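You operate a simulated robot arm through the tools that you are given. There is no shell and no other tool. Be economical: measure what you need, move in short steps, check, and stop when the job is done.

You run a simulated robot arm. Do the job below in one go: nothing can be reset, and whatever is moved stays where it is left.

TASK
Swap the crimped fitting in the nut crimper for fitting 3.
Fine: switch off before you lift the yellow guard; the crimped one goes back in the row; guard shut, then switch on again.

It is judged by the outcome, as a careful person would: the job done as asked, and still so three seconds after it is handed in. It fails if anything else is knocked over, pushed out of place, dropped, spilled or broken.

THE ROBOT
A 6-joint arm with a two-finger parallel gripper, fixed in place. Base frame: the origin is at the foot of the arm, x ahead of it, y to its left, z up; the work surface is at about z = 0.8. Lengths are in m, angles in rad, forces in N, time in s.
With the tool pointing down near the work surface it reaches from about 0.1 to 0.84 m from the base axis. Its first joint turns from -2.007 to 2.007 rad. Payload 4.2 kg.
The TCP is the grasp point between the finger pads, 0.023 m short of the fingertips. In the tool frame z runs along the fingers and y along their closing line. Largest opening 0.094 m; finger width 0.038, thickness 0.01; the body of the gripper, 0.054 by 0.096 m, starts 0.039 m behind the TCP.
Orientation is that of the tool frame in the base frame, as a unit quaternion [w, x, y, z]. With the fingers straight down and closing along the base's y, the tool's x points along the base's -x, its y along +y and its z along -z.

THE INTERFACE
- The arm moves only by the tool nudge_tool. Its argument "series" is one flat list of numbers, 7 for each row, row after row: the shift along the tool's x, y, z in m, then the turn, a rotation vector about the tool's x, y, z in rad, then the finger opening in m, from 0 to 0.094. In form: [dx, dy, dz, rx, ry, rz, hand, dx, dy, dz, rx, ry, rz, hand, ...]. A call has 1 to 20 rows; each row is the pose to reach, as a shift and turn from the pose commanded when the call began, along the tool's axes at that moment. A row lasts 0.2 s, in which the tool goes at most 0.05 m and 0.15 rad; a call with a longer step from one row to the next is refused whole, and so is a gripper value outside its range. A pose out of reach is approached as far as the arm can. The call stops where the force on the tool passes 70 N (or 10 N more than at its start, if that is more) or the arm is blocked; 0.2 s more then pass. The fingers move at their own pace (about 0.108 m/s each) and stop on an object; they squeeze with about 43 N. The grip force told is the motor's: it shows also when the fingers shut on nothing. Time passes only in rows, and 0.2 s behind the last, so rows that repeat a pose let the fingers close. It gives the time, the measured TCP pose, the force on the tool (base axes), the opening and the grip force at its end, in the units of the frame above (readings bear some noise).
- Cameras (640 x 400 px; columns grow to the right, rows downward): "scene" is fixed at [0.0508, -0.6498, 1.584]; the picture's right is [0.76, -0.65, 0.00], its down [-0.37, -0.43, -0.82] and it looks along [0.54, 0.63, -0.57] (base axes); focal length 307 px, centre (320, 200). "wrist" rides on the gripper at [0.086, 0.016, -0.074] in the tool frame; the picture's right is [-0.18, 0.98, 0.00], its down [-0.58, -0.11, -0.81] and it looks along [-0.79, -0.15, 0.59] (tool axes); focal length 243 px, centre (320, 200). There is no depth. A picture from a camera that has moved, and an enlarged one, comes with that camera's place and axes in the base frame and with its lens.
- camera(camera): a new picture of that camera. No time passes.
- lift_body(by): slides the trunk up (or, below 0, down) by that many m; the arm rides with it, the base frame stays. It gives what a move gives, with no picture.
- close_up(camera, box): a new picture of the part [left, top, right, bottom] of that camera's present view, enlarged. No time passes.
- finish_job(): hands the job in; it is judged then, once.

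Go step by step. Nothing tells you positions but the pictures and the camera data: compare them with the known pose of the tool, close in by small moves and look again before you grip or let go. The budget is 120 turns and 84 pictures, counting those below and the enlarged ones. Unless the task says otherwise, let go and move clear before handing in, and close with one line.

The tools are called after "Request:" as a command line: name --argument value ..., lists and objects as JSON in quotes. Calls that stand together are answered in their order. nudge_tool: Moves the arm, as the interface text tells. Its arguments: {"type":"object","properties":{"series":{"type":"array"}},"required":["series"]} The other tools are called the same way: lift_body (by) slides the trunk up or down; camera (camera) takes a picture; close_up (camera, box) takes an enlarged picture of a part of a camera's view; finish_job () hands the job in.

At the start:

```text
time: 0.0
ee_pos: [0.5022, -0.01, 1.3121]
tcp_rot: [0.0, 0.0, 1.0, -0.001]
wrist_force: [-0.6, 0.4, 0.3]
grip_width: 0.0941
finger_force: 0.1
trunk travel left (down, up): [-0.875, 0.115]
```

scene: 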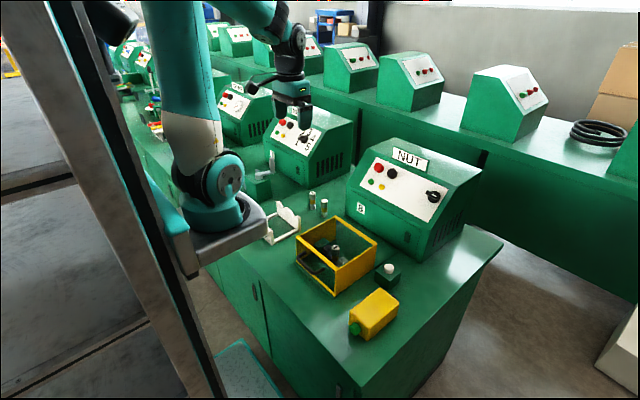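
wrist: 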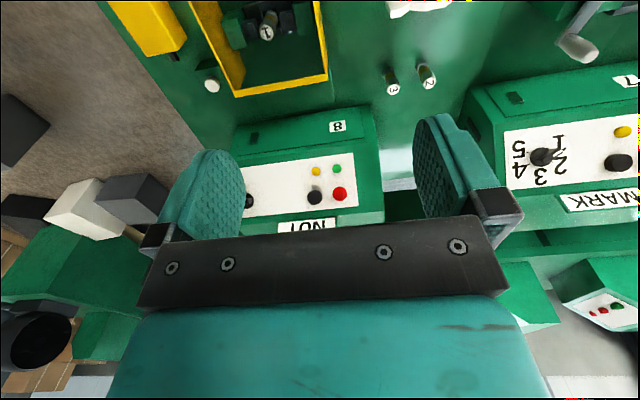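

I see the NUT machine (8) with a yellow guard frame in front holding fitting 1, and fittings 2 and 3 in a row beside it. I'll look closer before moving.

Request:
close_up --camera "scene" --box '[240, 180, 420, 350]'

Request:
close_up --camera "scene" --box '[340, 130, 490, 260]'

Request:
close_up --camera "wrist" --box '[130, 0, 470, 240]'

```text
2.35 times, centred on (330, 265) of scene
camera zoom: at [0.0508, -0.6498, 1.584], right [0.76, -0.65, 0.0], down [-0.37, -0.43, -0.82], along [0.54, 0.63, -0.57], focal length 722 px, centre (296, 47)
```

zoom: 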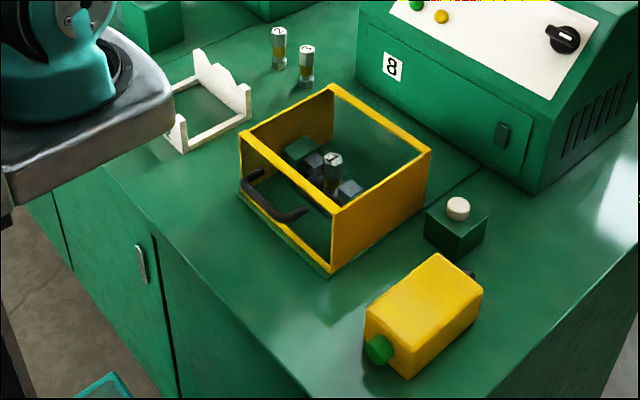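

```text
3.08 times, centred on (415, 195) of scene
camera zoom: at [0.0508, -0.6498, 1.584], right [0.76, -0.65, 0.0], down [-0.37, -0.43, -0.82], along [0.54, 0.63, -0.57], focal length 945 px, centre (28, 215)
```

zoom: 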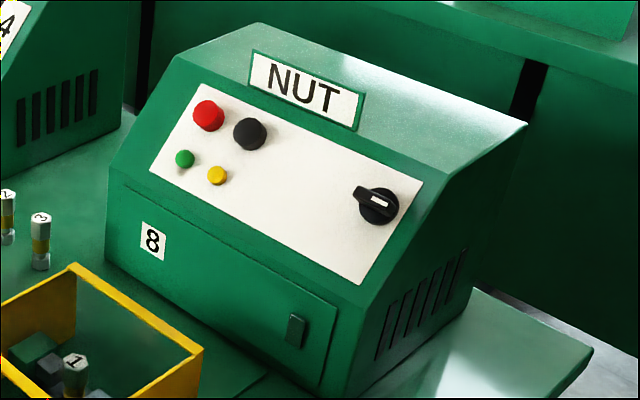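

```text
1.67 times, centred on (300, 120) of wrist
camera zoom: at [0.4165, 0.0071, 1.3853], right [0.18, 0.98, 0.0], down [0.58, -0.11, 0.81], along [0.79, -0.15, -0.59], focal length 404 px, centre (353, 333)
```

zoom: 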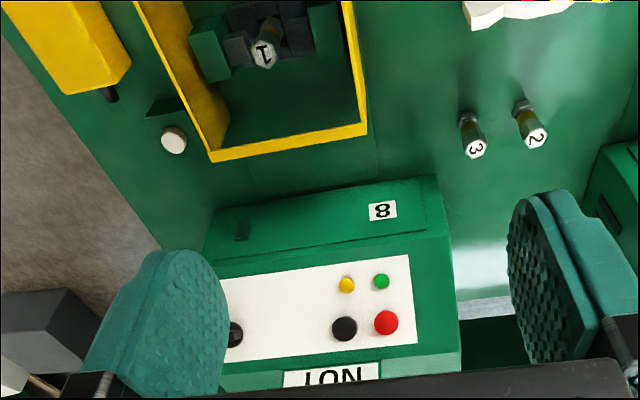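

The panel has red and black buttons, two lamps and a rotary knob; I need finer views to know which is the on/off switch and how the guard is hinged.

Request:
close_up --camera "scene" --box '[364, 150, 460, 210]'

Request:
close_up --camera "scene" --box '[285, 205, 405, 300]'

Request:
close_up --camera "scene" --box '[245, 170, 345, 240]'

Request:
close_up --camera "scene" --box '[210, 75, 350, 165]'

```text
6.67 times, centred on (412, 180) of scene
camera zoom: at [0.0508, -0.6498, 1.584], right [0.76, -0.65, 0.0], down [-0.37, -0.43, -0.82], along [0.54, 0.63, -0.57], focal length 2047 px, centre (-293, 333)
```

zoom: 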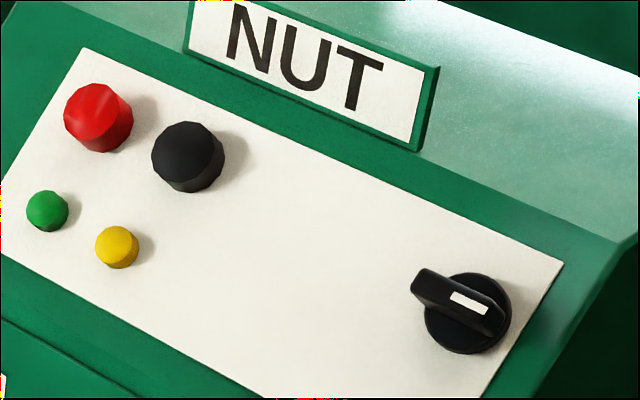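

```text
4.21 times, centred on (345, 252) of scene
camera zoom: at [0.0508, -0.6498, 1.584], right [0.76, -0.65, 0.0], down [-0.37, -0.43, -0.82], along [0.54, 0.63, -0.57], focal length 1293 px, centre (215, -21)
```

zoom: 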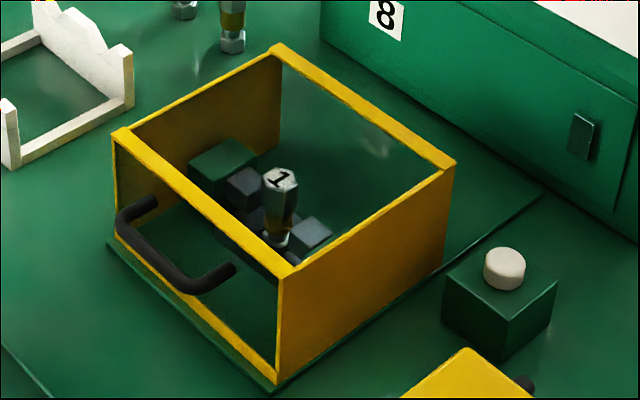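

```text
5.71 times, centred on (295, 205) of scene
camera zoom: at [0.0508, -0.6498, 1.584], right [0.76, -0.65, 0.0], down [-0.37, -0.43, -0.82], along [0.54, 0.63, -0.57], focal length 1755 px, centre (463, 171)
```

zoom: 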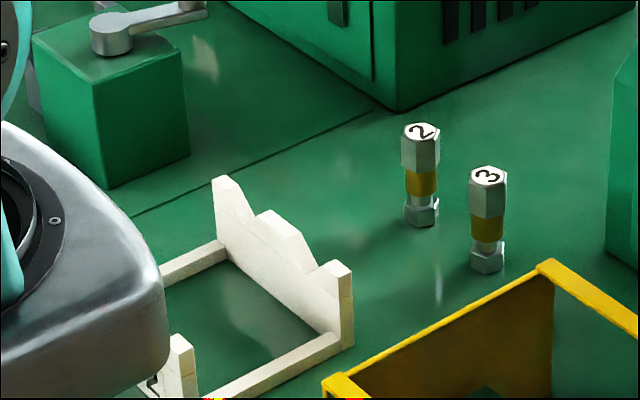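

```text
4.44 times, centred on (280, 120) of scene
camera zoom: at [0.0508, -0.6498, 1.584], right [0.76, -0.65, 0.0], down [-0.37, -0.43, -0.82], along [0.54, 0.63, -0.57], focal length 1365 px, centre (498, 556)
```

zoom: 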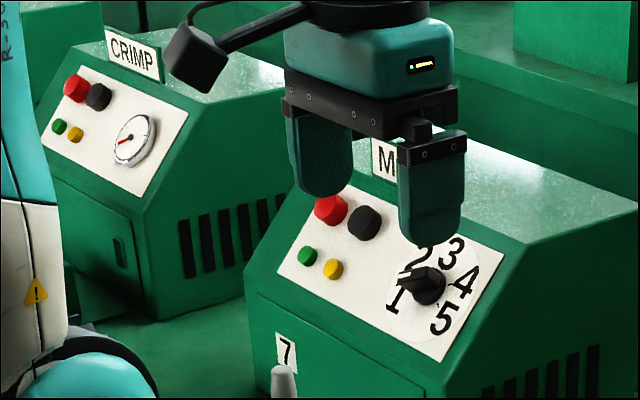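

Request:
close_up --camera "scene" --box '[416, 180, 448, 206]'

Request:
close_up --camera "wrist" --box '[235, 150, 375, 235]'

Request:
close_up --camera "wrist" --box '[190, 0, 340, 100]'

```text
15.38 times, centred on (432, 193) of scene
camera zoom: at [0.0508, -0.6498, 1.584], right [0.76, -0.65, 0.0], down [-0.37, -0.43, -0.82], along [0.54, 0.63, -0.57], focal length 4724 px, centre (-1403, 308)
```

zoom: 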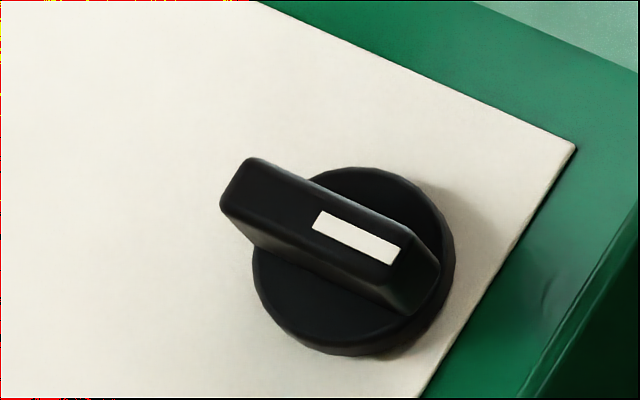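

```text
4.57 times, centred on (305, 192) of wrist
camera zoom: at [0.4165, 0.0071, 1.3853], right [0.18, 0.98, 0.0], down [0.58, -0.11, 0.81], along [0.79, -0.15, -0.59], focal length 1109 px, centre (389, 234)
```

zoom: 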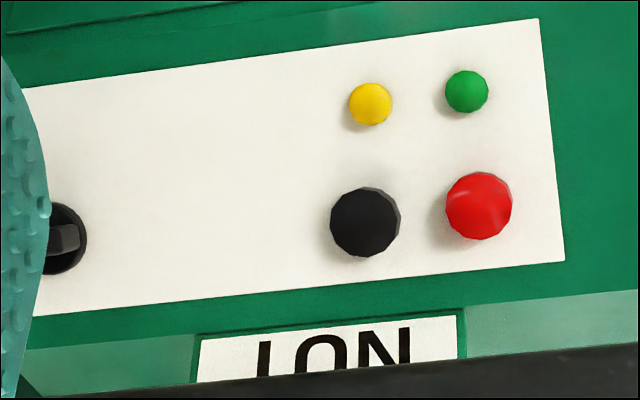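

```text
4.00 times, centred on (265, 50) of wrist
camera zoom: at [0.4165, 0.0071, 1.3853], right [0.18, 0.98, 0.0], down [0.58, -0.11, 0.81], along [0.79, -0.15, -0.59], focal length 970 px, centre (540, 800)
```

zoom: 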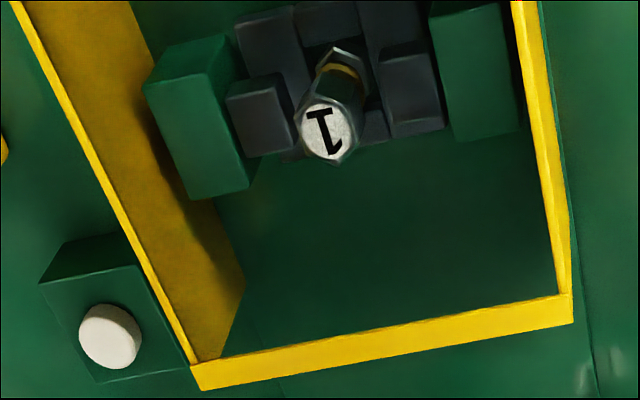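

The rotary knob on the NUT panel (handle lying level, pointer to the right) looks like the switch, at about (0.86, -0.27, 1.03) on a panel tilted ~54°. I'll move off in front of it with the tool along the panel normal and look.

Request:
nudge_tool --series '[-0.0238, -0.026, 0.019, 0, -0.0937, 0, 0.06, -0.0476, -0.052, 0.038, 0, -0.1874, 0, 0.06, -0.0714, -0.078, 0.057, 0, -0.2811, 0, 0.06, -0.0952, -0.104, 0.076, 0, -0.3748, 0, 0.06, -0.119, -0.13, 0.095, 0, -0.4685, 0, 0.06, -0.1428, -0.156, 0.114, 0, -0.5622, 0, 0.06, -0.1666, -0.182, 0.133, 0, -0.6559, 0, 0.06, -0.1904, -0.208, 0.152, 0, -0.7496, 0, 0.06, -0.2142, -0.234, 0.171, 0, -0.8433, 0, 0.06, -0.238, -0.26, 0.19, 0, -0.937, 0, 0.06]'

```text
time: 2.2
ee_pos: [0.7404, -0.2695, 1.1221]
tcp_rot: [0.453, 0.001, 0.892, -0.001]
wrist_force: [-0.3, 0.6, 0.8]
grip_width: 0.0601
finger_force: 0.1
trunk travel left (down, up): [-0.875, 0.115]
```

Reached. Now I roll the tool by +90° so the fingers close across the handle, and look.

Request:
nudge_tool --series '[0, 0, 0, 0, 0, 0.143, 0.05, 0, 0, 0, 0, 0, 0.286, 0.05, 0, 0, 0, 0, 0, 0.428, 0.05, 0, 0, 0, 0, 0, 0.571, 0.05, 0, 0, 0, 0, 0, 0.714, 0.05, 0, 0, 0, 0, 0, 0.857, 0.05, 0, 0, 0, 0, 0, 1.0, 0.05, 0, 0, 0, 0, 0, 1.142, 0.05, 0, 0, 0, 0, 0, 1.285, 0.05, 0, 0, 0, 0, 0, 1.428, 0.05, 0, 0, 0, 0, 0, 1.571, 0.05]'

Request:
camera --camera "wrist"

Request:
close_up --camera "scene" --box '[364, 130, 476, 215]'

```text
time: 4.6
ee_pos: [0.7409, -0.2696, 1.1216]
tcp_rot: [0.318, 0.632, 0.63, 0.321]
wrist_force: [-0.7, 0.1, -0.2]
grip_width: 0.0502
finger_force: 0.0
trunk travel left (down, up): [-0.875, 0.115]
```

```text
71 pictures are left
camera wrist: at [0.6905, -0.1829, 1.1779], right [0.58, -0.19, 0.79], down [-0.72, -0.58, 0.39], along [0.39, -0.79, -0.47], focal length 243 px, centre (320, 200)
```

wrist: 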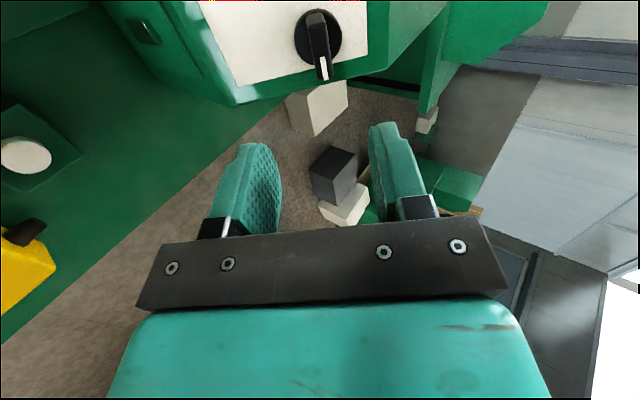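

```text
4.71 times, centred on (420, 172) of scene
camera zoom: at [0.0508, -0.6498, 1.584], right [0.76, -0.65, 0.0], down [-0.37, -0.43, -0.82], along [0.54, 0.63, -0.57], focal length 1445 px, centre (-151, 329)
```

zoom: 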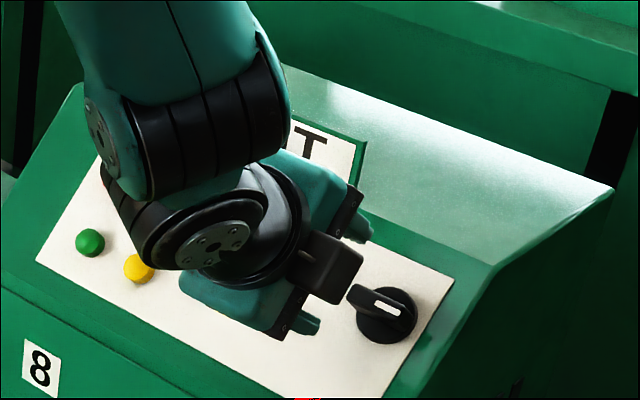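

The knob is confirmed: handle level, pointer to the right, axis near (0.863, -0.263, 1.031). I approach along the normal and check before closing.

Request:
nudge_tool --series '[0.003, 0, 0.03, 0, 0, 0, 0.05, 0.0066, -0.0008, 0.06, 0, 0, 0, 0.05, 0.0066, -0.0008, 0.085, 0, 0, 0, 0.05]'

Request:
camera --camera "wrist"

Request:
close_up --camera "scene" --box '[392, 150, 468, 210]'

```text
time: 5.4
ee_pos: [0.8081, -0.2627, 1.0711]
tcp_rot: [0.319, 0.631, 0.631, 0.319]
wrist_force: [-1.5, -0.1, 0.3]
grip_width: 0.0497
finger_force: 0.0
trunk travel left (down, up): [-0.875, 0.115]
```

```text
69 pictures are left
camera wrist: at [0.7583, -0.176, 1.1276], right [0.58, -0.18, 0.79], down [-0.71, -0.58, 0.39], along [0.39, -0.79, -0.47], focal length 243 px, centre (320, 200)
```

wrist: 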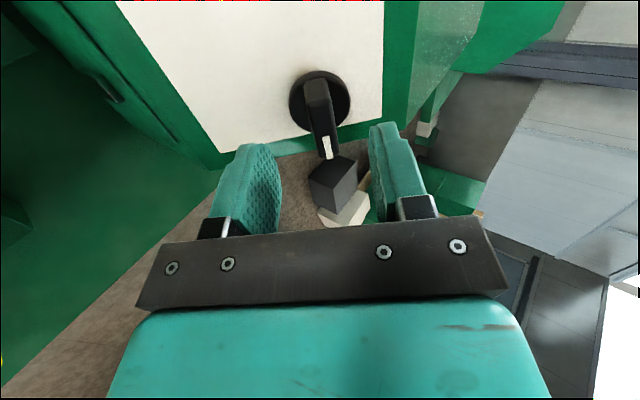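

```text
6.67 times, centred on (430, 180) of scene
camera zoom: at [0.0508, -0.6498, 1.584], right [0.76, -0.65, 0.0], down [-0.37, -0.43, -0.82], along [0.54, 0.63, -0.57], focal length 2047 px, centre (-413, 333)
```

zoom: 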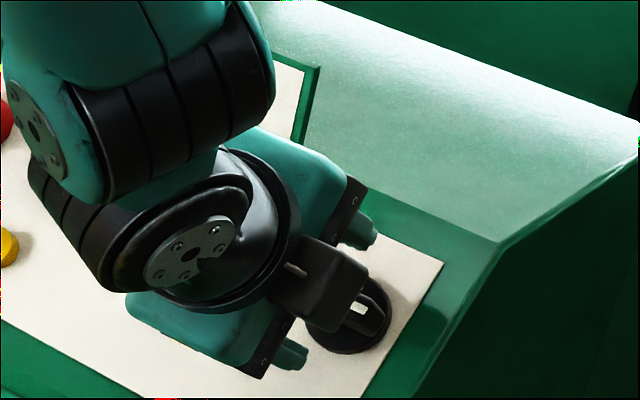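

The handle sits midway between the fingers; I move in 0.03 m and close on it.

Request:
nudge_tool --series '[0.002, 0, 0.015, 0, 0, 0, 0.05, 0.002, 0, 0.03, 0, 0, 0, 0.05, 0.002, 0, 0.03, 0, 0, 0, 0.03, 0.002, 0, 0.03, 0, 0, 0, 0.0, 0.002, 0, 0.03, 0, 0, 0, 0.0]'

Request:
camera --camera "wrist"

```text
time: 6.6
ee_pos: [0.8336, -0.2612, 1.0543]
tcp_rot: [0.321, 0.631, 0.63, 0.32]
wrist_force: [8.9, -0.9, 7.9]
grip_width: 0.0152
finger_force: 45.2
trunk travel left (down, up): [-0.875, 0.115]
```

```text
67 pictures are left
camera wrist: at [0.7832, -0.1743, 1.1108], right [0.58, -0.18, 0.79], down [-0.72, -0.58, 0.39], along [0.39, -0.79, -0.47], focal length 243 px, centre (320, 200)
```

wrist: 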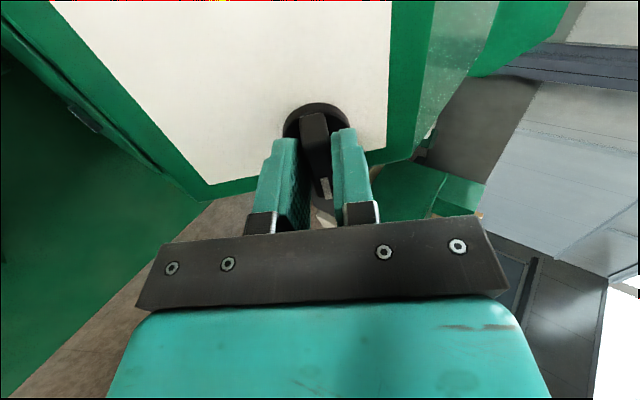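

The handle is held (15 mm). I turn it counter-clockwise (seen from the front) in small steps, watching the force.

Request:
nudge_tool --series '[0, 0, 0, 0, 0, -0.12, 0, 0, 0, 0, 0, 0, -0.24, 0, 0, 0, 0, 0, 0, -0.36, 0, 0, 0, 0, 0, 0, -0.48, 0]'

Request:
camera --camera "wrist"

```text
time: 7.6
ee_pos: [0.8324, -0.2617, 1.0531]
tcp_rot: [0.386, 0.463, 0.763, 0.235]
wrist_force: [-1.0, -2.5, 15.5]
grip_width: 0.0152
finger_force: 44.8
trunk travel left (down, up): [-0.875, 0.115]
```

```text
66 pictures are left
camera wrist: at [0.7572, -0.1768, 1.076], right [0.57, 0.29, 0.77], down [-0.55, -0.57, 0.62], along [0.62, -0.77, -0.16], focal length 243 px, centre (320, 200)
```

wrist: 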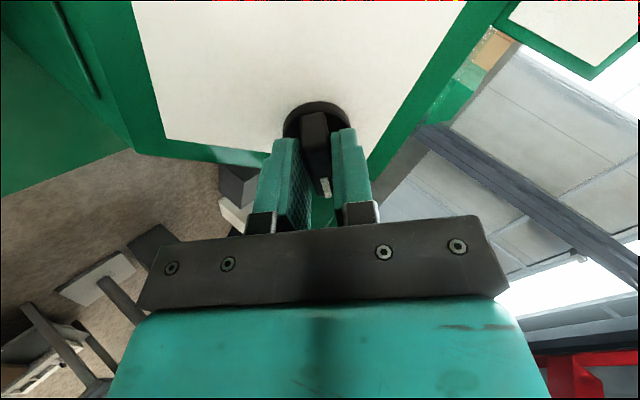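

It turns freely with the grip. Continue to the full quarter turn.

Request:
nudge_tool --series '[0, 0, 0, 0, 0, -0.12, 0, 0, 0, 0, 0, 0, -0.24, 0, 0, 0, 0, 0, 0, -0.36, 0, 0, 0, 0, 0, 0, -0.48, 0, 0, 0, 0, 0, 0, -0.6, 0, 0, 0, 0, 0, 0, -0.72, 0, 0, 0, 0, 0, 0, -0.84, 0, 0, 0, 0, 0, 0, -0.96, 0, 0, 0, 0, 0, 0, -1.09, 0]'

Request:
camera --camera "wrist"

Request:
close_up --camera "scene" --box '[364, 130, 476, 215]'

```text
time: 9.6
ee_pos: [0.8314, -0.2648, 1.0508]
tcp_rot: [0.45, 0.0, 0.893, -0.002]
wrist_force: [-22.5, -24.4, -8.2]
grip_width: 0.0137
finger_force: 44.8
trunk travel left (down, up): [-0.875, 0.115]
```

```text
65 pictures are left
camera wrist: at [0.7199, -0.248, 1.0252], right [0.11, 0.98, 0.14], down [-0.3, -0.1, 0.95], along [0.95, -0.15, 0.29], focal length 243 px, centre (320, 200)
```

wrist: 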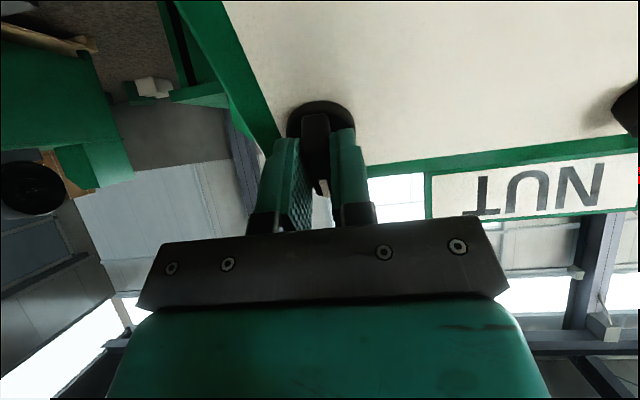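

```text
4.71 times, centred on (420, 172) of scene
camera zoom: at [0.0508, -0.6498, 1.584], right [0.76, -0.65, 0.0], down [-0.37, -0.43, -0.82], along [0.54, 0.63, -0.57], focal length 1445 px, centre (-151, 329)
```

zoom: 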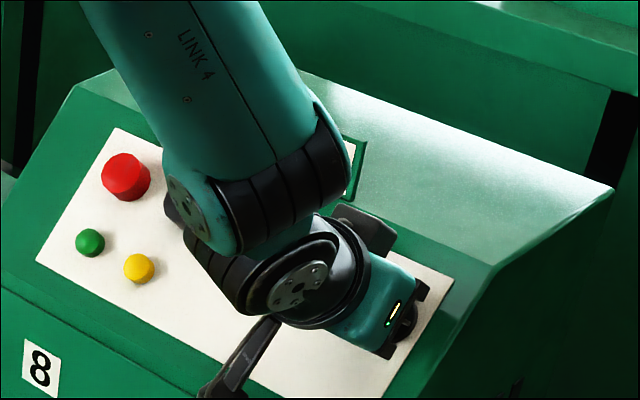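

The turn is done, with some side force at the end. I open, back off along the normal and look at the knob.

Request:
nudge_tool --series '[0, 0, 0, 0, 0, 0, 0.05, 0, 0, 0, 0, 0, 0, 0.05, 0, 0, -0.05, 0, 0, 0, 0.05, 0, 0, -0.1, 0, 0, 0, 0.05]'

Request:
close_up --camera "wrist" --box '[200, 0, 440, 150]'

Request:
close_up --camera "scene" --box '[364, 130, 476, 215]'

```text
time: 10.6
ee_pos: [0.7512, -0.2608, 1.1106]
tcp_rot: [0.452, 0.0, 0.892, 0.001]
wrist_force: [-0.6, -0.1, -0.8]
grip_width: 0.0502
finger_force: 0.0
trunk travel left (down, up): [-0.875, 0.115]
```

```text
2.67 times, centred on (320, 75) of wrist
camera zoom: at [0.6408, -0.2445, 1.0847], right [0.11, 0.98, 0.15], down [-0.3, -0.11, 0.95], along [0.95, -0.15, 0.29], focal length 647 px, centre (320, 533)
```

zoom: 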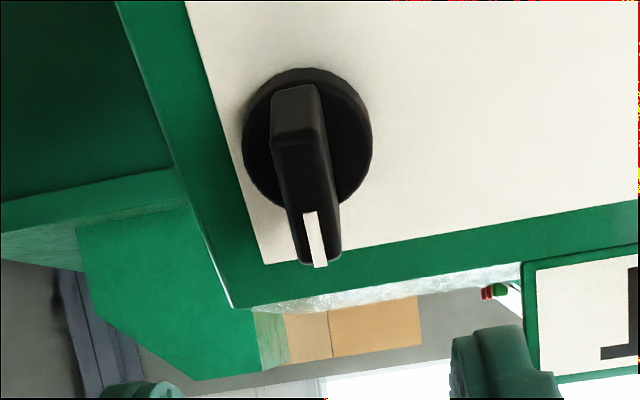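

```text
4.71 times, centred on (420, 172) of scene
camera zoom: at [0.0508, -0.6498, 1.584], right [0.76, -0.65, 0.0], down [-0.37, -0.43, -0.82], along [0.54, 0.63, -0.57], focal length 1445 px, centre (-151, 329)
```

zoom: 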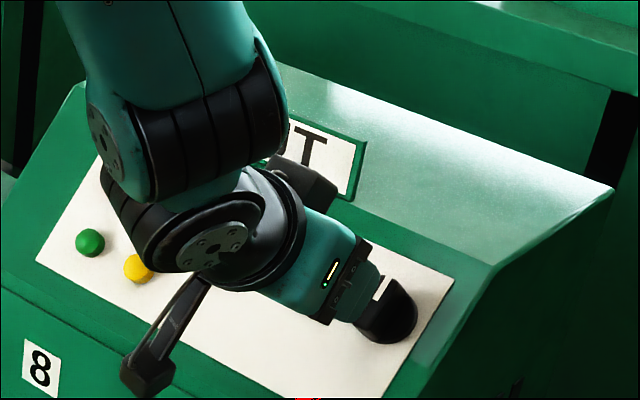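

The knob now stands upright with its pointer up: switched off. Next I back off toward the robot, turning the tool down, to view the guard and its handle from the front.

Request:
nudge_tool --series '[0.0235, 0.0151, -0.0387, 0, 0.0937, 0, 0.05, 0.047, 0.0302, -0.0774, 0, 0.1874, 0, 0.05, 0.0705, 0.0453, -0.1161, 0, 0.2811, 0, 0.05, 0.094, 0.0604, -0.1548, 0, 0.3748, 0, 0.05, 0.1175, 0.0755, -0.1935, 0, 0.4685, 0, 0.05, 0.141, 0.0906, -0.2322, 0, 0.5622, 0, 0.05, 0.1645, 0.1057, -0.2709, 0, 0.6559, 0, 0.05, 0.188, 0.1208, -0.3096, 0, 0.7496, 0, 0.05, 0.2115, 0.1359, -0.3483, 0, 0.8433, 0, 0.05, 0.235, 0.151, -0.387, 0, 0.937, 0, 0.05]'

Request:
camera --camera "wrist"

Request:
camera --camera "scene"

```text
time: 12.8
ee_pos: [0.4638, -0.1312, 1.2162]
tcp_rot: [-0.002, 0.0, 1.0, 0.001]
wrist_force: [0.9, 0.2, 0.3]
grip_width: 0.0501
finger_force: 0.0
out of reach, approached as far as the arm can: row 5, 6, 7, 8, 9, 10
trunk travel left (down, up): [-0.875, 0.115]
```

```text
61 pictures are left
camera wrist: at [0.378, -0.1144, 1.2906], right [0.19, 0.98, 0.0], down [0.58, -0.11, 0.8], along [0.79, -0.15, -0.59], focal length 243 px, centre (320, 200)
```

wrist: 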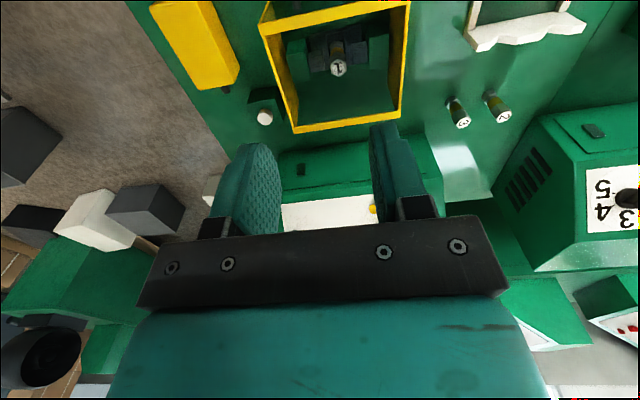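

```text
60 pictures are left
```

scene: 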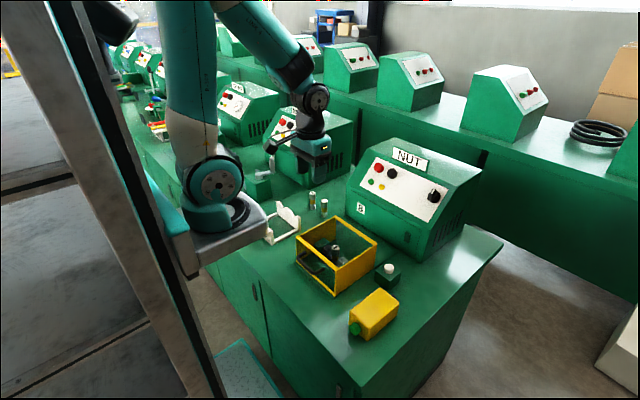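

The arm could not fold fully there. A small downward move will show which pose it counts from.

Request:
nudge_tool --series '[0, 0, 0.03, 0, 0, 0, 0.05, 0, 0, 0.06, 0, 0, 0, 0.05]'

```text
time: 13.4
ee_pos: [0.4837, -0.1327, 1.1606]
tcp_rot: [-0.001, 0.0, 1.0, 0.001]
wrist_force: [0.4, -0.2, 0.8]
grip_width: 0.0499
finger_force: 0.1
out of reach, approached as far as the arm can: row 1, 2
trunk travel left (down, up): [-0.875, 0.115]
```

Request:
nudge_tool --series '[0.0, 0.005, 0.0, 0, -0.14, 0, 0.05, 0.02, 0.01, 0.02, 0, -0.28, 0, 0.05, 0.045, 0.015, 0.05, 0, -0.42, 0, 0.05, 0.07, 0.02, 0.08, 0, -0.56, 0, 0.05, 0.095, 0.025, 0.11, 0, -0.7, 0, 0.05, 0.12, 0.028, 0.14, 0, -0.785, 0, 0.05, 0.12, 0.028, 0.16, 0, -0.785, 0, 0.05]'

Request:
camera --camera "scene"

Request:
camera --camera "wrist"

```text
time: 15.0
ee_pos: [0.5348, -0.1222, 0.9619]
tcp_rot: [0.331, 0.0, 0.944, 0.003]
wrist_force: [0.4, 0.3, 1.0]
grip_width: 0.0502
finger_force: 0.1
out of reach, approached as far as the arm can: row 1, 2, 3, 4, 5, 6, 7
trunk travel left (down, up): [-0.875, 0.115]
```

```text
59 pictures are left
```

scene: 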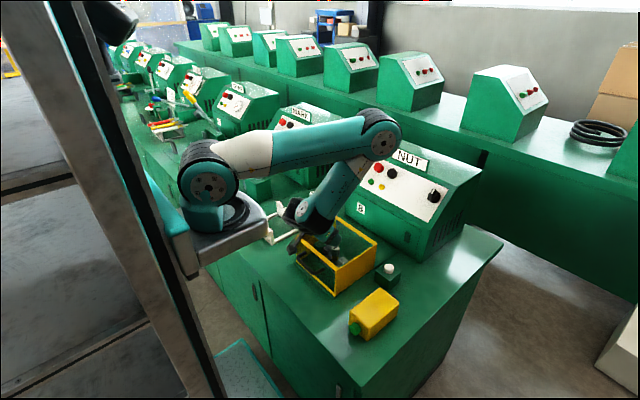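

```text
58 pictures are left
camera wrist: at [0.422, -0.1065, 0.9644], right [0.14, 0.98, 0.12], down [-0.05, -0.11, 0.99], along [0.99, -0.15, 0.03], focal length 243 px, centre (320, 200)
```

wrist: 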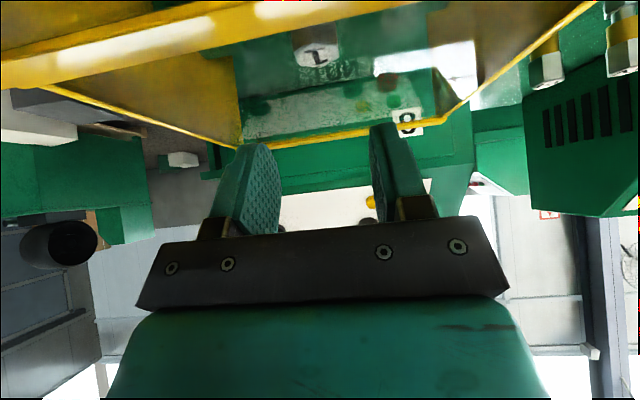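

The arm folds to its limit there, hovering close over the guard. I back straight up first and then go tool-down, which reaches closer in.

Request:
nudge_tool --series '[-0.025, 0, -0.031, 0, 0, 0, 0.05, -0.05, 0, -0.062, 0, 0, 0, 0.05, -0.062, 0, -0.078, 0, 0, 0, 0.05]'

```text
time: 15.8
ee_pos: [0.5819, -0.128, 1.0413]
tcp_rot: [0.331, -0.001, 0.944, 0.002]
wrist_force: [0.4, -0.3, -0.5]
grip_width: 0.05
finger_force: 0.0
out of reach, approached as far as the arm can: row 1, 2, 3
trunk travel left (down, up): [-0.875, 0.115]
```

The arm is folded close to its limit, so I raise the trunk to give it more room near the robot, then check the pose.

Request:
lift_body --by 0.11

```text
time: 17.2
ee_pos: [0.5823, -0.1267, 1.1522]
tcp_rot: [0.331, 0.0, 0.944, 0.002]
wrist_force: [0.0, -0.8, -0.3]
grip_width: 0.0499
finger_force: 0.1
trunk travel left (down, up): [-0.985, 0.005]
```

Request:
nudge_tool --series '[0.03, 0.004, 0, 0, 0.135, 0, 0.05, 0.06, 0.008, -0.002, 0, 0.27, 0, 0.05, 0.09, 0.012, -0.004, 0, 0.405, 0, 0.05, 0.12, 0.016, -0.007, 0, 0.54, 0, 0.05, 0.15, 0.02, -0.009, 0, 0.675, 0, 0.05, 0.173, 0.02, -0.011, 0, 0.675, 0, 0.05]'

Request:
camera --camera "scene"

```text
time: 18.6
ee_pos: [0.4387, -0.1089, 1.0515]
tcp_rot: [0.0, -0.001, 1.0, 0.001]
wrist_force: [-0.7, 0.2, -0.7]
grip_width: 0.0502
finger_force: 0.0
out of reach, approached as far as the arm can: row 2
trunk travel left (down, up): [-0.985, 0.005]
```

```text
57 pictures are left
```

scene: 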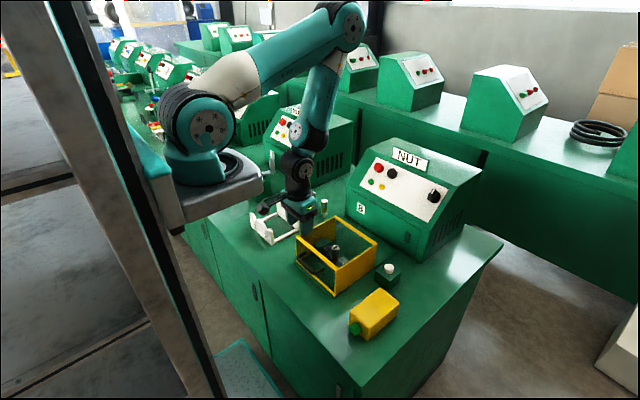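

The pose is now reached exactly. I look at the handle from here.

Request:
close_up --camera "wrist" --box '[200, 0, 440, 150]'

Request:
close_up --camera "scene" --box '[280, 200, 390, 305]'

```text
2.67 times, centred on (320, 75) of wrist
camera zoom: at [0.3528, -0.0919, 1.1257], right [0.18, 0.98, 0.0], down [0.58, -0.11, 0.81], along [0.79, -0.14, -0.59], focal length 647 px, centre (320, 533)
```

zoom: 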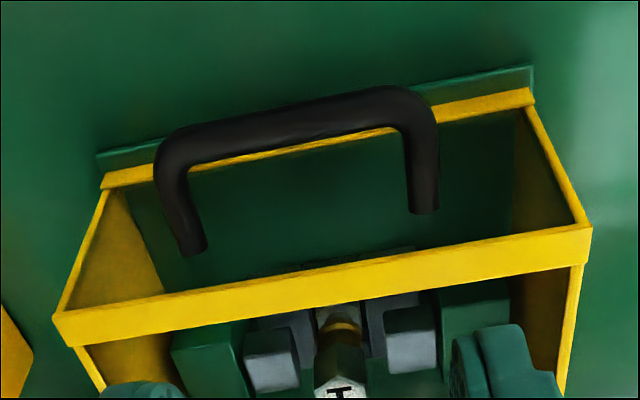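

```text
3.81 times, centred on (335, 252) of scene
camera zoom: at [0.0508, -0.6498, 1.584], right [0.76, -0.65, 0.0], down [-0.37, -0.43, -0.82], along [0.54, 0.63, -0.57], focal length 1170 px, centre (263, 0)
```

zoom: 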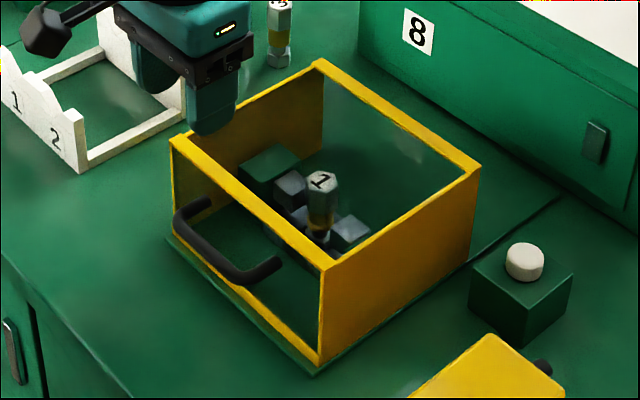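

The handle bar is near (0.452, -0.117, 0.871), about 37 mm in front of the guard face, and the guard is a clear-panelled box likely hinged at the back. I roll the tool so the fingers close fore-and-aft across the bar.

Request:
nudge_tool --series '[0, 0, 0, 0, 0, 0.143, 0.04, 0, 0, 0, 0, 0, 0.286, 0.04, 0, 0, 0, 0, 0, 0.428, 0.04, 0, 0, 0, 0, 0, 0.571, 0.04, 0, 0, 0, 0, 0, 0.714, 0.04, 0, 0, 0, 0, 0, 0.857, 0.04, 0, 0, 0, 0, 0, 1.0, 0.04, 0, 0, 0, 0, 0, 1.142, 0.04, 0, 0, 0, 0, 0, 1.285, 0.04, 0, 0, 0, 0, 0, 1.428, 0.04, 0, 0, 0, 0, 0, 1.571, 0.036, 0, 0, 0, 0, 0, 1.571, 0.036]'

Request:
close_up --camera "scene" --box '[240, 190, 340, 250]'

```text
time: 21.2
ee_pos: [0.4389, -0.1069, 1.0526]
tcp_rot: [-0.002, 0.707, 0.707, 0.002]
wrist_force: [-0.1, 0.7, 0.9]
grip_width: 0.036
finger_force: 0.2
trunk travel left (down, up): [-0.985, 0.005]
```

```text
6.40 times, centred on (290, 220) of scene
camera zoom: at [0.0508, -0.6498, 1.584], right [0.76, -0.65, 0.0], down [-0.37, -0.43, -0.82], along [0.54, 0.63, -0.57], focal length 1965 px, centre (512, 72)
```

zoom: 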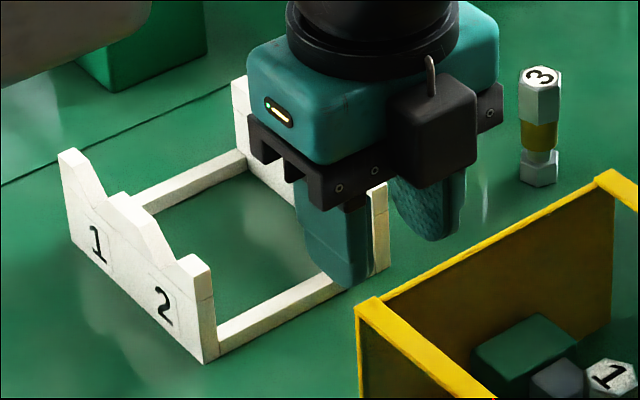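

Request:
nudge_tool --series '[-0.003, -0.003, 0.03, -0.1, 0, 0, 0.036, -0.006, -0.007, 0.065, -0.2, 0, 0, 0.036, -0.01, -0.011, 0.102, -0.3, 0, 0, 0.036]'

Request:
camera --camera "wrist"

Request:
close_up --camera "scene" --box '[280, 200, 390, 305]'

```text
time: 22.0
ee_pos: [0.4278, -0.1174, 0.9508]
tcp_rot: [0.105, 0.698, 0.7, 0.107]
wrist_force: [0.9, -0.1, -1.3]
grip_width: 0.0361
finger_force: 0.2
trunk travel left (down, up): [-0.985, 0.005]
```

```text
53 pictures are left
camera wrist: at [0.4216, -0.0304, 1.026], right [0.94, -0.18, 0.29], down [-0.34, -0.59, 0.74], along [0.04, -0.79, -0.61], focal length 243 px, centre (320, 200)
```

wrist: 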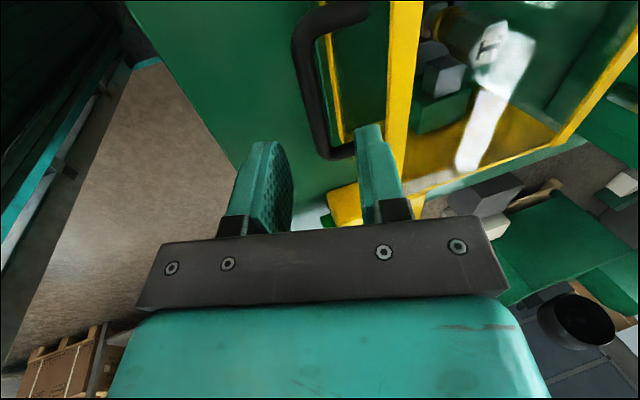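

```text
3.81 times, centred on (335, 252) of scene
camera zoom: at [0.0508, -0.6498, 1.584], right [0.76, -0.65, 0.0], down [-0.37, -0.43, -0.82], along [0.54, 0.63, -0.57], focal length 1170 px, centre (263, 0)
```

zoom: 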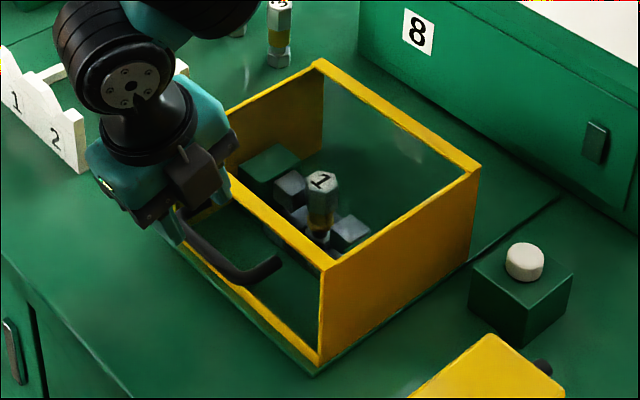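

The bar is between the fingers' planes; slightly nearer the robot than thought (x≈0.447). I slide in along the tool axis and check.

Request:
nudge_tool --series '[0, -0.004, 0.025, 0, 0, 0, 0.036, 0, -0.004, 0.05, 0, 0, 0, 0.036, 0, -0.004, 0.068, 0, 0, 0, 0.036]'

Request:
camera --camera "wrist"

Request:
close_up --camera "scene" --box '[280, 200, 390, 305]'

```text
time: 22.8
ee_pos: [0.4444, -0.1171, 0.8831]
tcp_rot: [0.103, 0.698, 0.701, 0.108]
wrist_force: [0.1, 0.5, -0.2]
grip_width: 0.036
finger_force: 0.1
trunk travel left (down, up): [-0.985, 0.005]
```

```text
51 pictures are left
camera wrist: at [0.4384, -0.0302, 0.9594], right [0.94, -0.18, 0.29], down [-0.34, -0.59, 0.74], along [0.04, -0.79, -0.61], focal length 243 px, centre (320, 200)
```

wrist: 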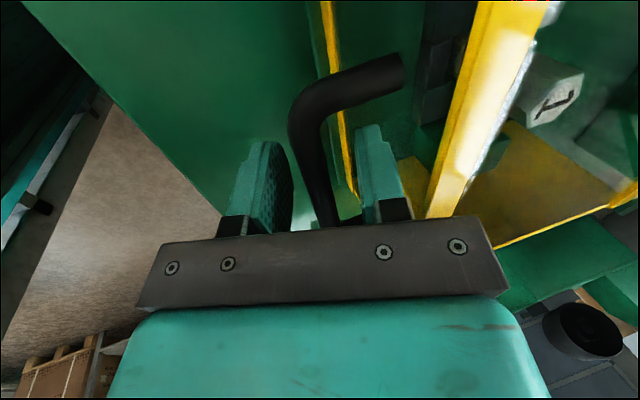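

```text
3.81 times, centred on (335, 252) of scene
camera zoom: at [0.0508, -0.6498, 1.584], right [0.76, -0.65, 0.0], down [-0.37, -0.43, -0.82], along [0.54, 0.63, -0.57], focal length 1170 px, centre (263, 0)
```

zoom: 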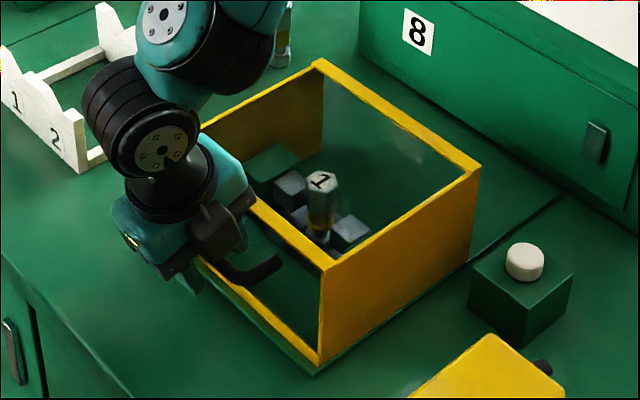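

The bar lies between the fingers. I close on it.

Request:
nudge_tool --series '[0, 0.002, 0, 0, 0, 0, 0.02, 0, 0.002, 0, 0, 0, 0, 0.0, 0, 0.002, 0, 0, 0, 0, 0.0]'

Request:
camera --camera "wrist"

```text
time: 23.6
ee_pos: [0.4464, -0.1169, 0.8845]
tcp_rot: [0.104, 0.697, 0.702, 0.106]
wrist_force: [-9.8, 0.0, 0.0]
grip_width: 0.0119
finger_force: 44.8
trunk travel left (down, up): [-0.985, 0.005]
```

```text
49 pictures are left
camera wrist: at [0.4389, -0.0305, 0.9602], right [0.94, -0.18, 0.29], down [-0.34, -0.59, 0.74], along [0.04, -0.79, -0.61], focal length 243 px, centre (320, 200)
```

wrist: 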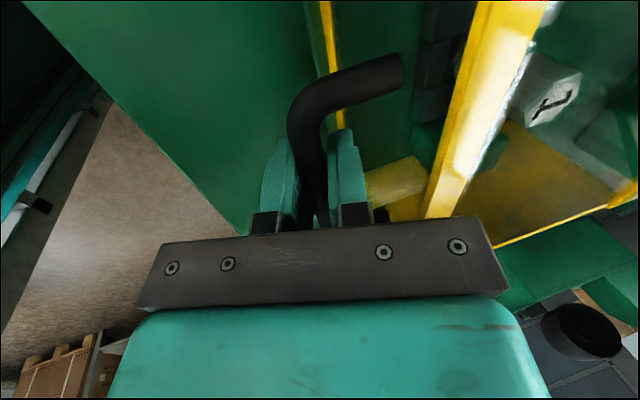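

Gripped (12 mm bar). I lift 2 cm straight up to find how the guard moves.

Request:
nudge_tool --series '[0, 0.003, -0.0095, 0, 0, 0, 0, 0, 0.006, -0.0191, 0, 0, 0, 0]'

Request:
close_up --camera "scene" --box '[280, 200, 390, 305]'

```text
time: 24.2
ee_pos: [0.4523, -0.1175, 0.9039]
tcp_rot: [0.108, 0.698, 0.699, 0.112]
wrist_force: [26.7, 10.0, -16.0]
grip_width: 0.0118
finger_force: 44.8
trunk travel left (down, up): [-0.985, 0.005]
```

```text
3.81 times, centred on (335, 252) of scene
camera zoom: at [0.0508, -0.6498, 1.584], right [0.76, -0.65, 0.0], down [-0.37, -0.43, -0.82], along [0.54, 0.63, -0.57], focal length 1170 px, centre (263, 0)
```

zoom: 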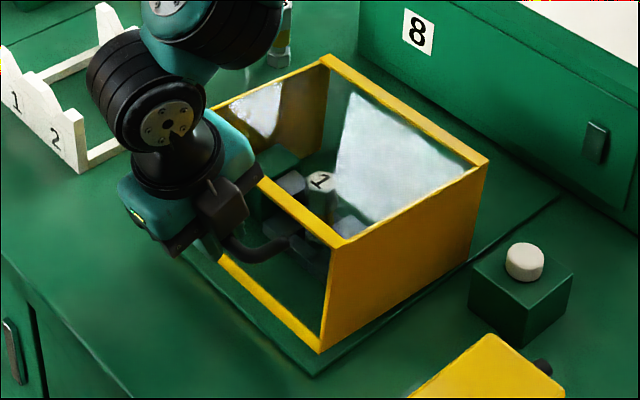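

The guard swings about a hinge at its lower back edge. I follow the computed arc part way and check the force.

Request:
nudge_tool --series '[0, 0.008, 0.0019, 0, 0, 0, 0, 0, 0.0237, -0.0139, 0, 0, 0, 0, 0, 0.0408, -0.0281, 0.03, 0, 0, 0, 0, 0.0592, -0.0404, 0.06, 0, 0, 0]'

Request:
close_up --camera "scene" --box '[280, 180, 410, 305]'

```text
time: 25.2
ee_pos: [0.4876, -0.1168, 0.9606]
tcp_rot: [0.082, 0.701, 0.703, 0.084]
wrist_force: [-18.0, 1.7, 11.3]
grip_width: 0.0116
finger_force: 45.1
trunk travel left (down, up): [-0.985, 0.005]
```

```text
3.20 times, centred on (345, 242) of scene
camera zoom: at [0.0508, -0.6498, 1.584], right [0.76, -0.65, 0.0], down [-0.37, -0.43, -0.82], along [0.54, 0.63, -0.57], focal length 983 px, centre (240, 64)
```

zoom: 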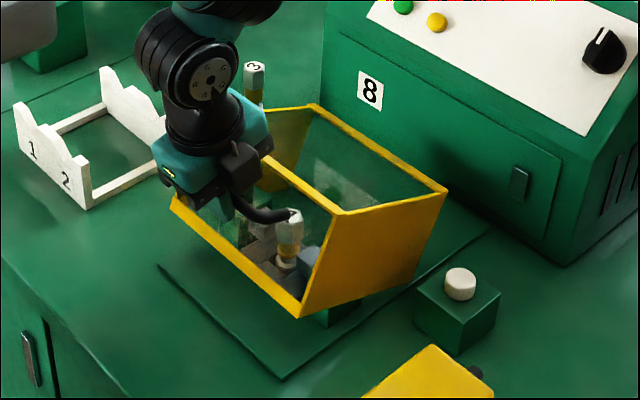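

Opening well, with slight inward pressure; I correct the arc a little outward and continue.

Request:
nudge_tool --series '[0, 0.0164, -0.0152, 0.03, 0, 0, 0, 0, 0.0362, -0.0257, 0.06, 0, 0, 0, 0, 0.0567, -0.0343, 0.09, 0, 0, 0, 0, 0.0782, -0.0407, 0.12, 0, 0, 0]'

```text
time: 26.2
ee_pos: [0.5597, -0.1171, 1.0177]
tcp_rot: [0.041, 0.705, 0.707, 0.046]
wrist_force: [8.1, 1.2, -16.6]
grip_width: 0.0116
finger_force: 44.8
trunk travel left (down, up): [-0.985, 0.005]
```

Request:
nudge_tool --series '[0, 0.0232, -0.0035, 0.03, 0, 0, 0, 0, 0.045, -0.0077, 0.06, 0, 0, 0, 0, 0.0672, -0.0097, 0.09, 0, 0, 0, 0, 0.0895, -0.0094, 0.12, 0, 0, 0]'

Request:
close_up --camera "scene" --box '[280, 150, 440, 305]'

```text
time: 27.2
ee_pos: [0.647, -0.1175, 1.0407]
tcp_rot: [0.0, 0.707, 0.708, 0.003]
wrist_force: [-0.7, -9.5, 23.9]
grip_width: 0.0118
finger_force: 45.0
trunk travel left (down, up): [-0.985, 0.005]
```

```text
2.58 times, centred on (360, 228) of scene
camera zoom: at [0.0508, -0.6498, 1.584], right [0.76, -0.65, 0.0], down [-0.37, -0.43, -0.82], along [0.54, 0.63, -0.57], focal length 792 px, centre (217, 129)
```

zoom: 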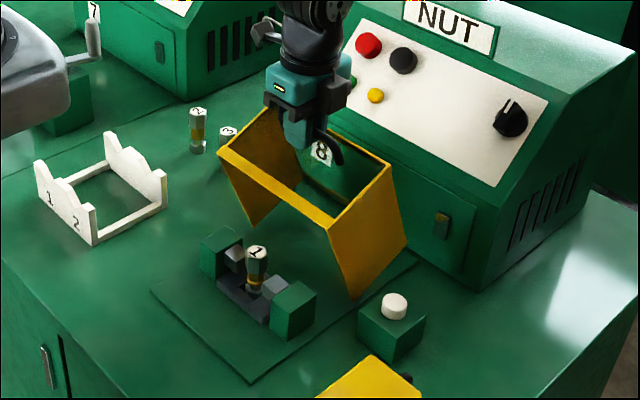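

About 70° open; a bit more upward correction and on to near 90°.

Request:
nudge_tool --series '[0, 0.0198, -0.0055, 0, 0, 0, 0, 0, 0.042, -0.004, 0, 0, 0, 0, 0, 0.0641, 0.0, 0, 0, 0, 0]'

Request:
close_up --camera "scene" --box '[280, 150, 440, 305]'

```text
time: 28.0
ee_pos: [0.7084, -0.1168, 1.0372]
tcp_rot: [-0.003, 0.706, 0.708, 0.002]
wrist_force: [-3.8, -9.4, -25.5]
grip_width: 0.0113
finger_force: 44.9
trunk travel left (down, up): [-0.985, 0.005]
```

```text
2.58 times, centred on (360, 228) of scene
camera zoom: at [0.0508, -0.6498, 1.584], right [0.76, -0.65, 0.0], down [-0.37, -0.43, -0.82], along [0.54, 0.63, -0.57], focal length 792 px, centre (217, 129)
```

zoom: 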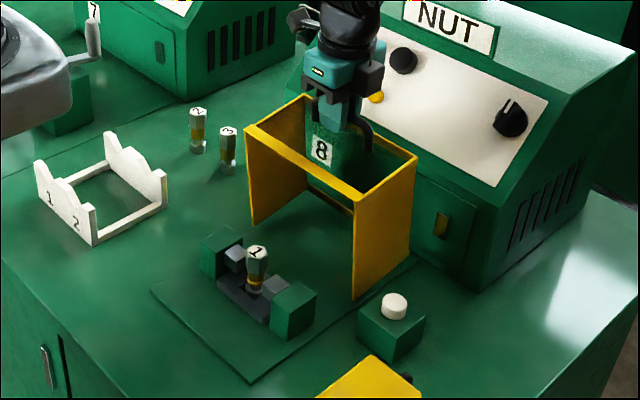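

The guard stands about 85–90° open. I ease the pull, open the fingers and check that it stays.

Request:
nudge_tool --series '[0, 0.004, 0.003, 0, 0, 0, 0, 0, 0.006, 0.004, 0, 0, 0, 0.03, 0, 0.006, 0.004, 0, 0, 0, 0.04, 0, 0.006, 0.004, 0, 0, 0, 0.04]'

Request:
close_up --camera "scene" --box '[280, 150, 440, 305]'

Request:
camera --camera "wrist"

```text
time: 29.0
ee_pos: [0.7159, -0.1155, 1.0348]
tcp_rot: [-0.001, 0.706, 0.709, 0.002]
wrist_force: [1.9, 0.7, 3.1]
grip_width: 0.0411
finger_force: 1.3
trunk travel left (down, up): [-0.985, 0.005]
```

```text
2.58 times, centred on (360, 228) of scene
camera zoom: at [0.0508, -0.6498, 1.584], right [0.76, -0.65, 0.0], down [-0.37, -0.43, -0.82], along [0.54, 0.63, -0.57], focal length 792 px, centre (217, 129)
```

zoom: 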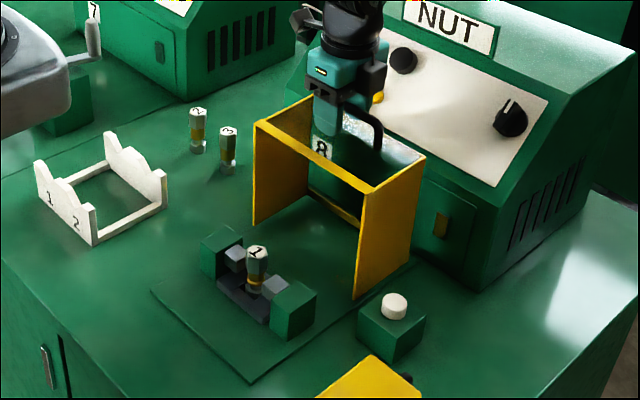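

```text
43 pictures are left
camera wrist: at [0.7318, -0.0295, 1.1094], right [0.98, -0.18, 0.0], down [-0.11, -0.59, 0.8], along [-0.14, -0.79, -0.6], focal length 243 px, centre (320, 200)
```

wrist: 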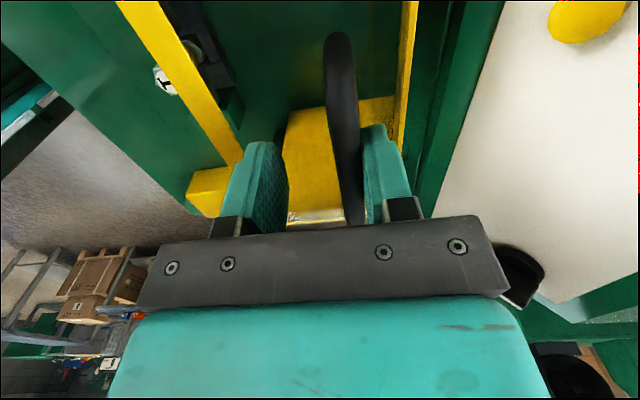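

The guard leans on the far finger, so I let it down gently toward its stop by moving forward a little.

Request:
nudge_tool --series '[0, 0.005, 0.0, 0, 0, 0, 0.04, 0, 0.01, 0.001, 0, 0, 0, 0.04, 0, 0.015, 0.002, 0, 0, 0, 0.04, 0, 0.02, 0.003, 0, 0, 0, 0.04, 0, 0.02, 0.003, 0, 0, 0, 0.04]'

Request:
camera --camera "wrist"

```text
time: 30.2
ee_pos: [0.7352, -0.1169, 1.0316]
tcp_rot: [-0.002, 0.706, 0.708, 0.001]
wrist_force: [2.2, -0.1, -0.3]
grip_width: 0.0409
finger_force: 1.3
trunk travel left (down, up): [-0.985, 0.005]
```

```text
42 pictures are left
camera wrist: at [0.7516, -0.0298, 1.1059], right [0.98, -0.18, 0.0], down [-0.11, -0.59, 0.8], along [-0.15, -0.79, -0.6], focal length 243 px, centre (320, 200)
```

wrist: 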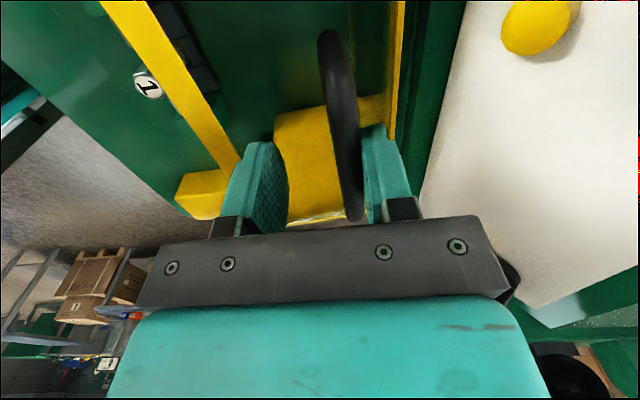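

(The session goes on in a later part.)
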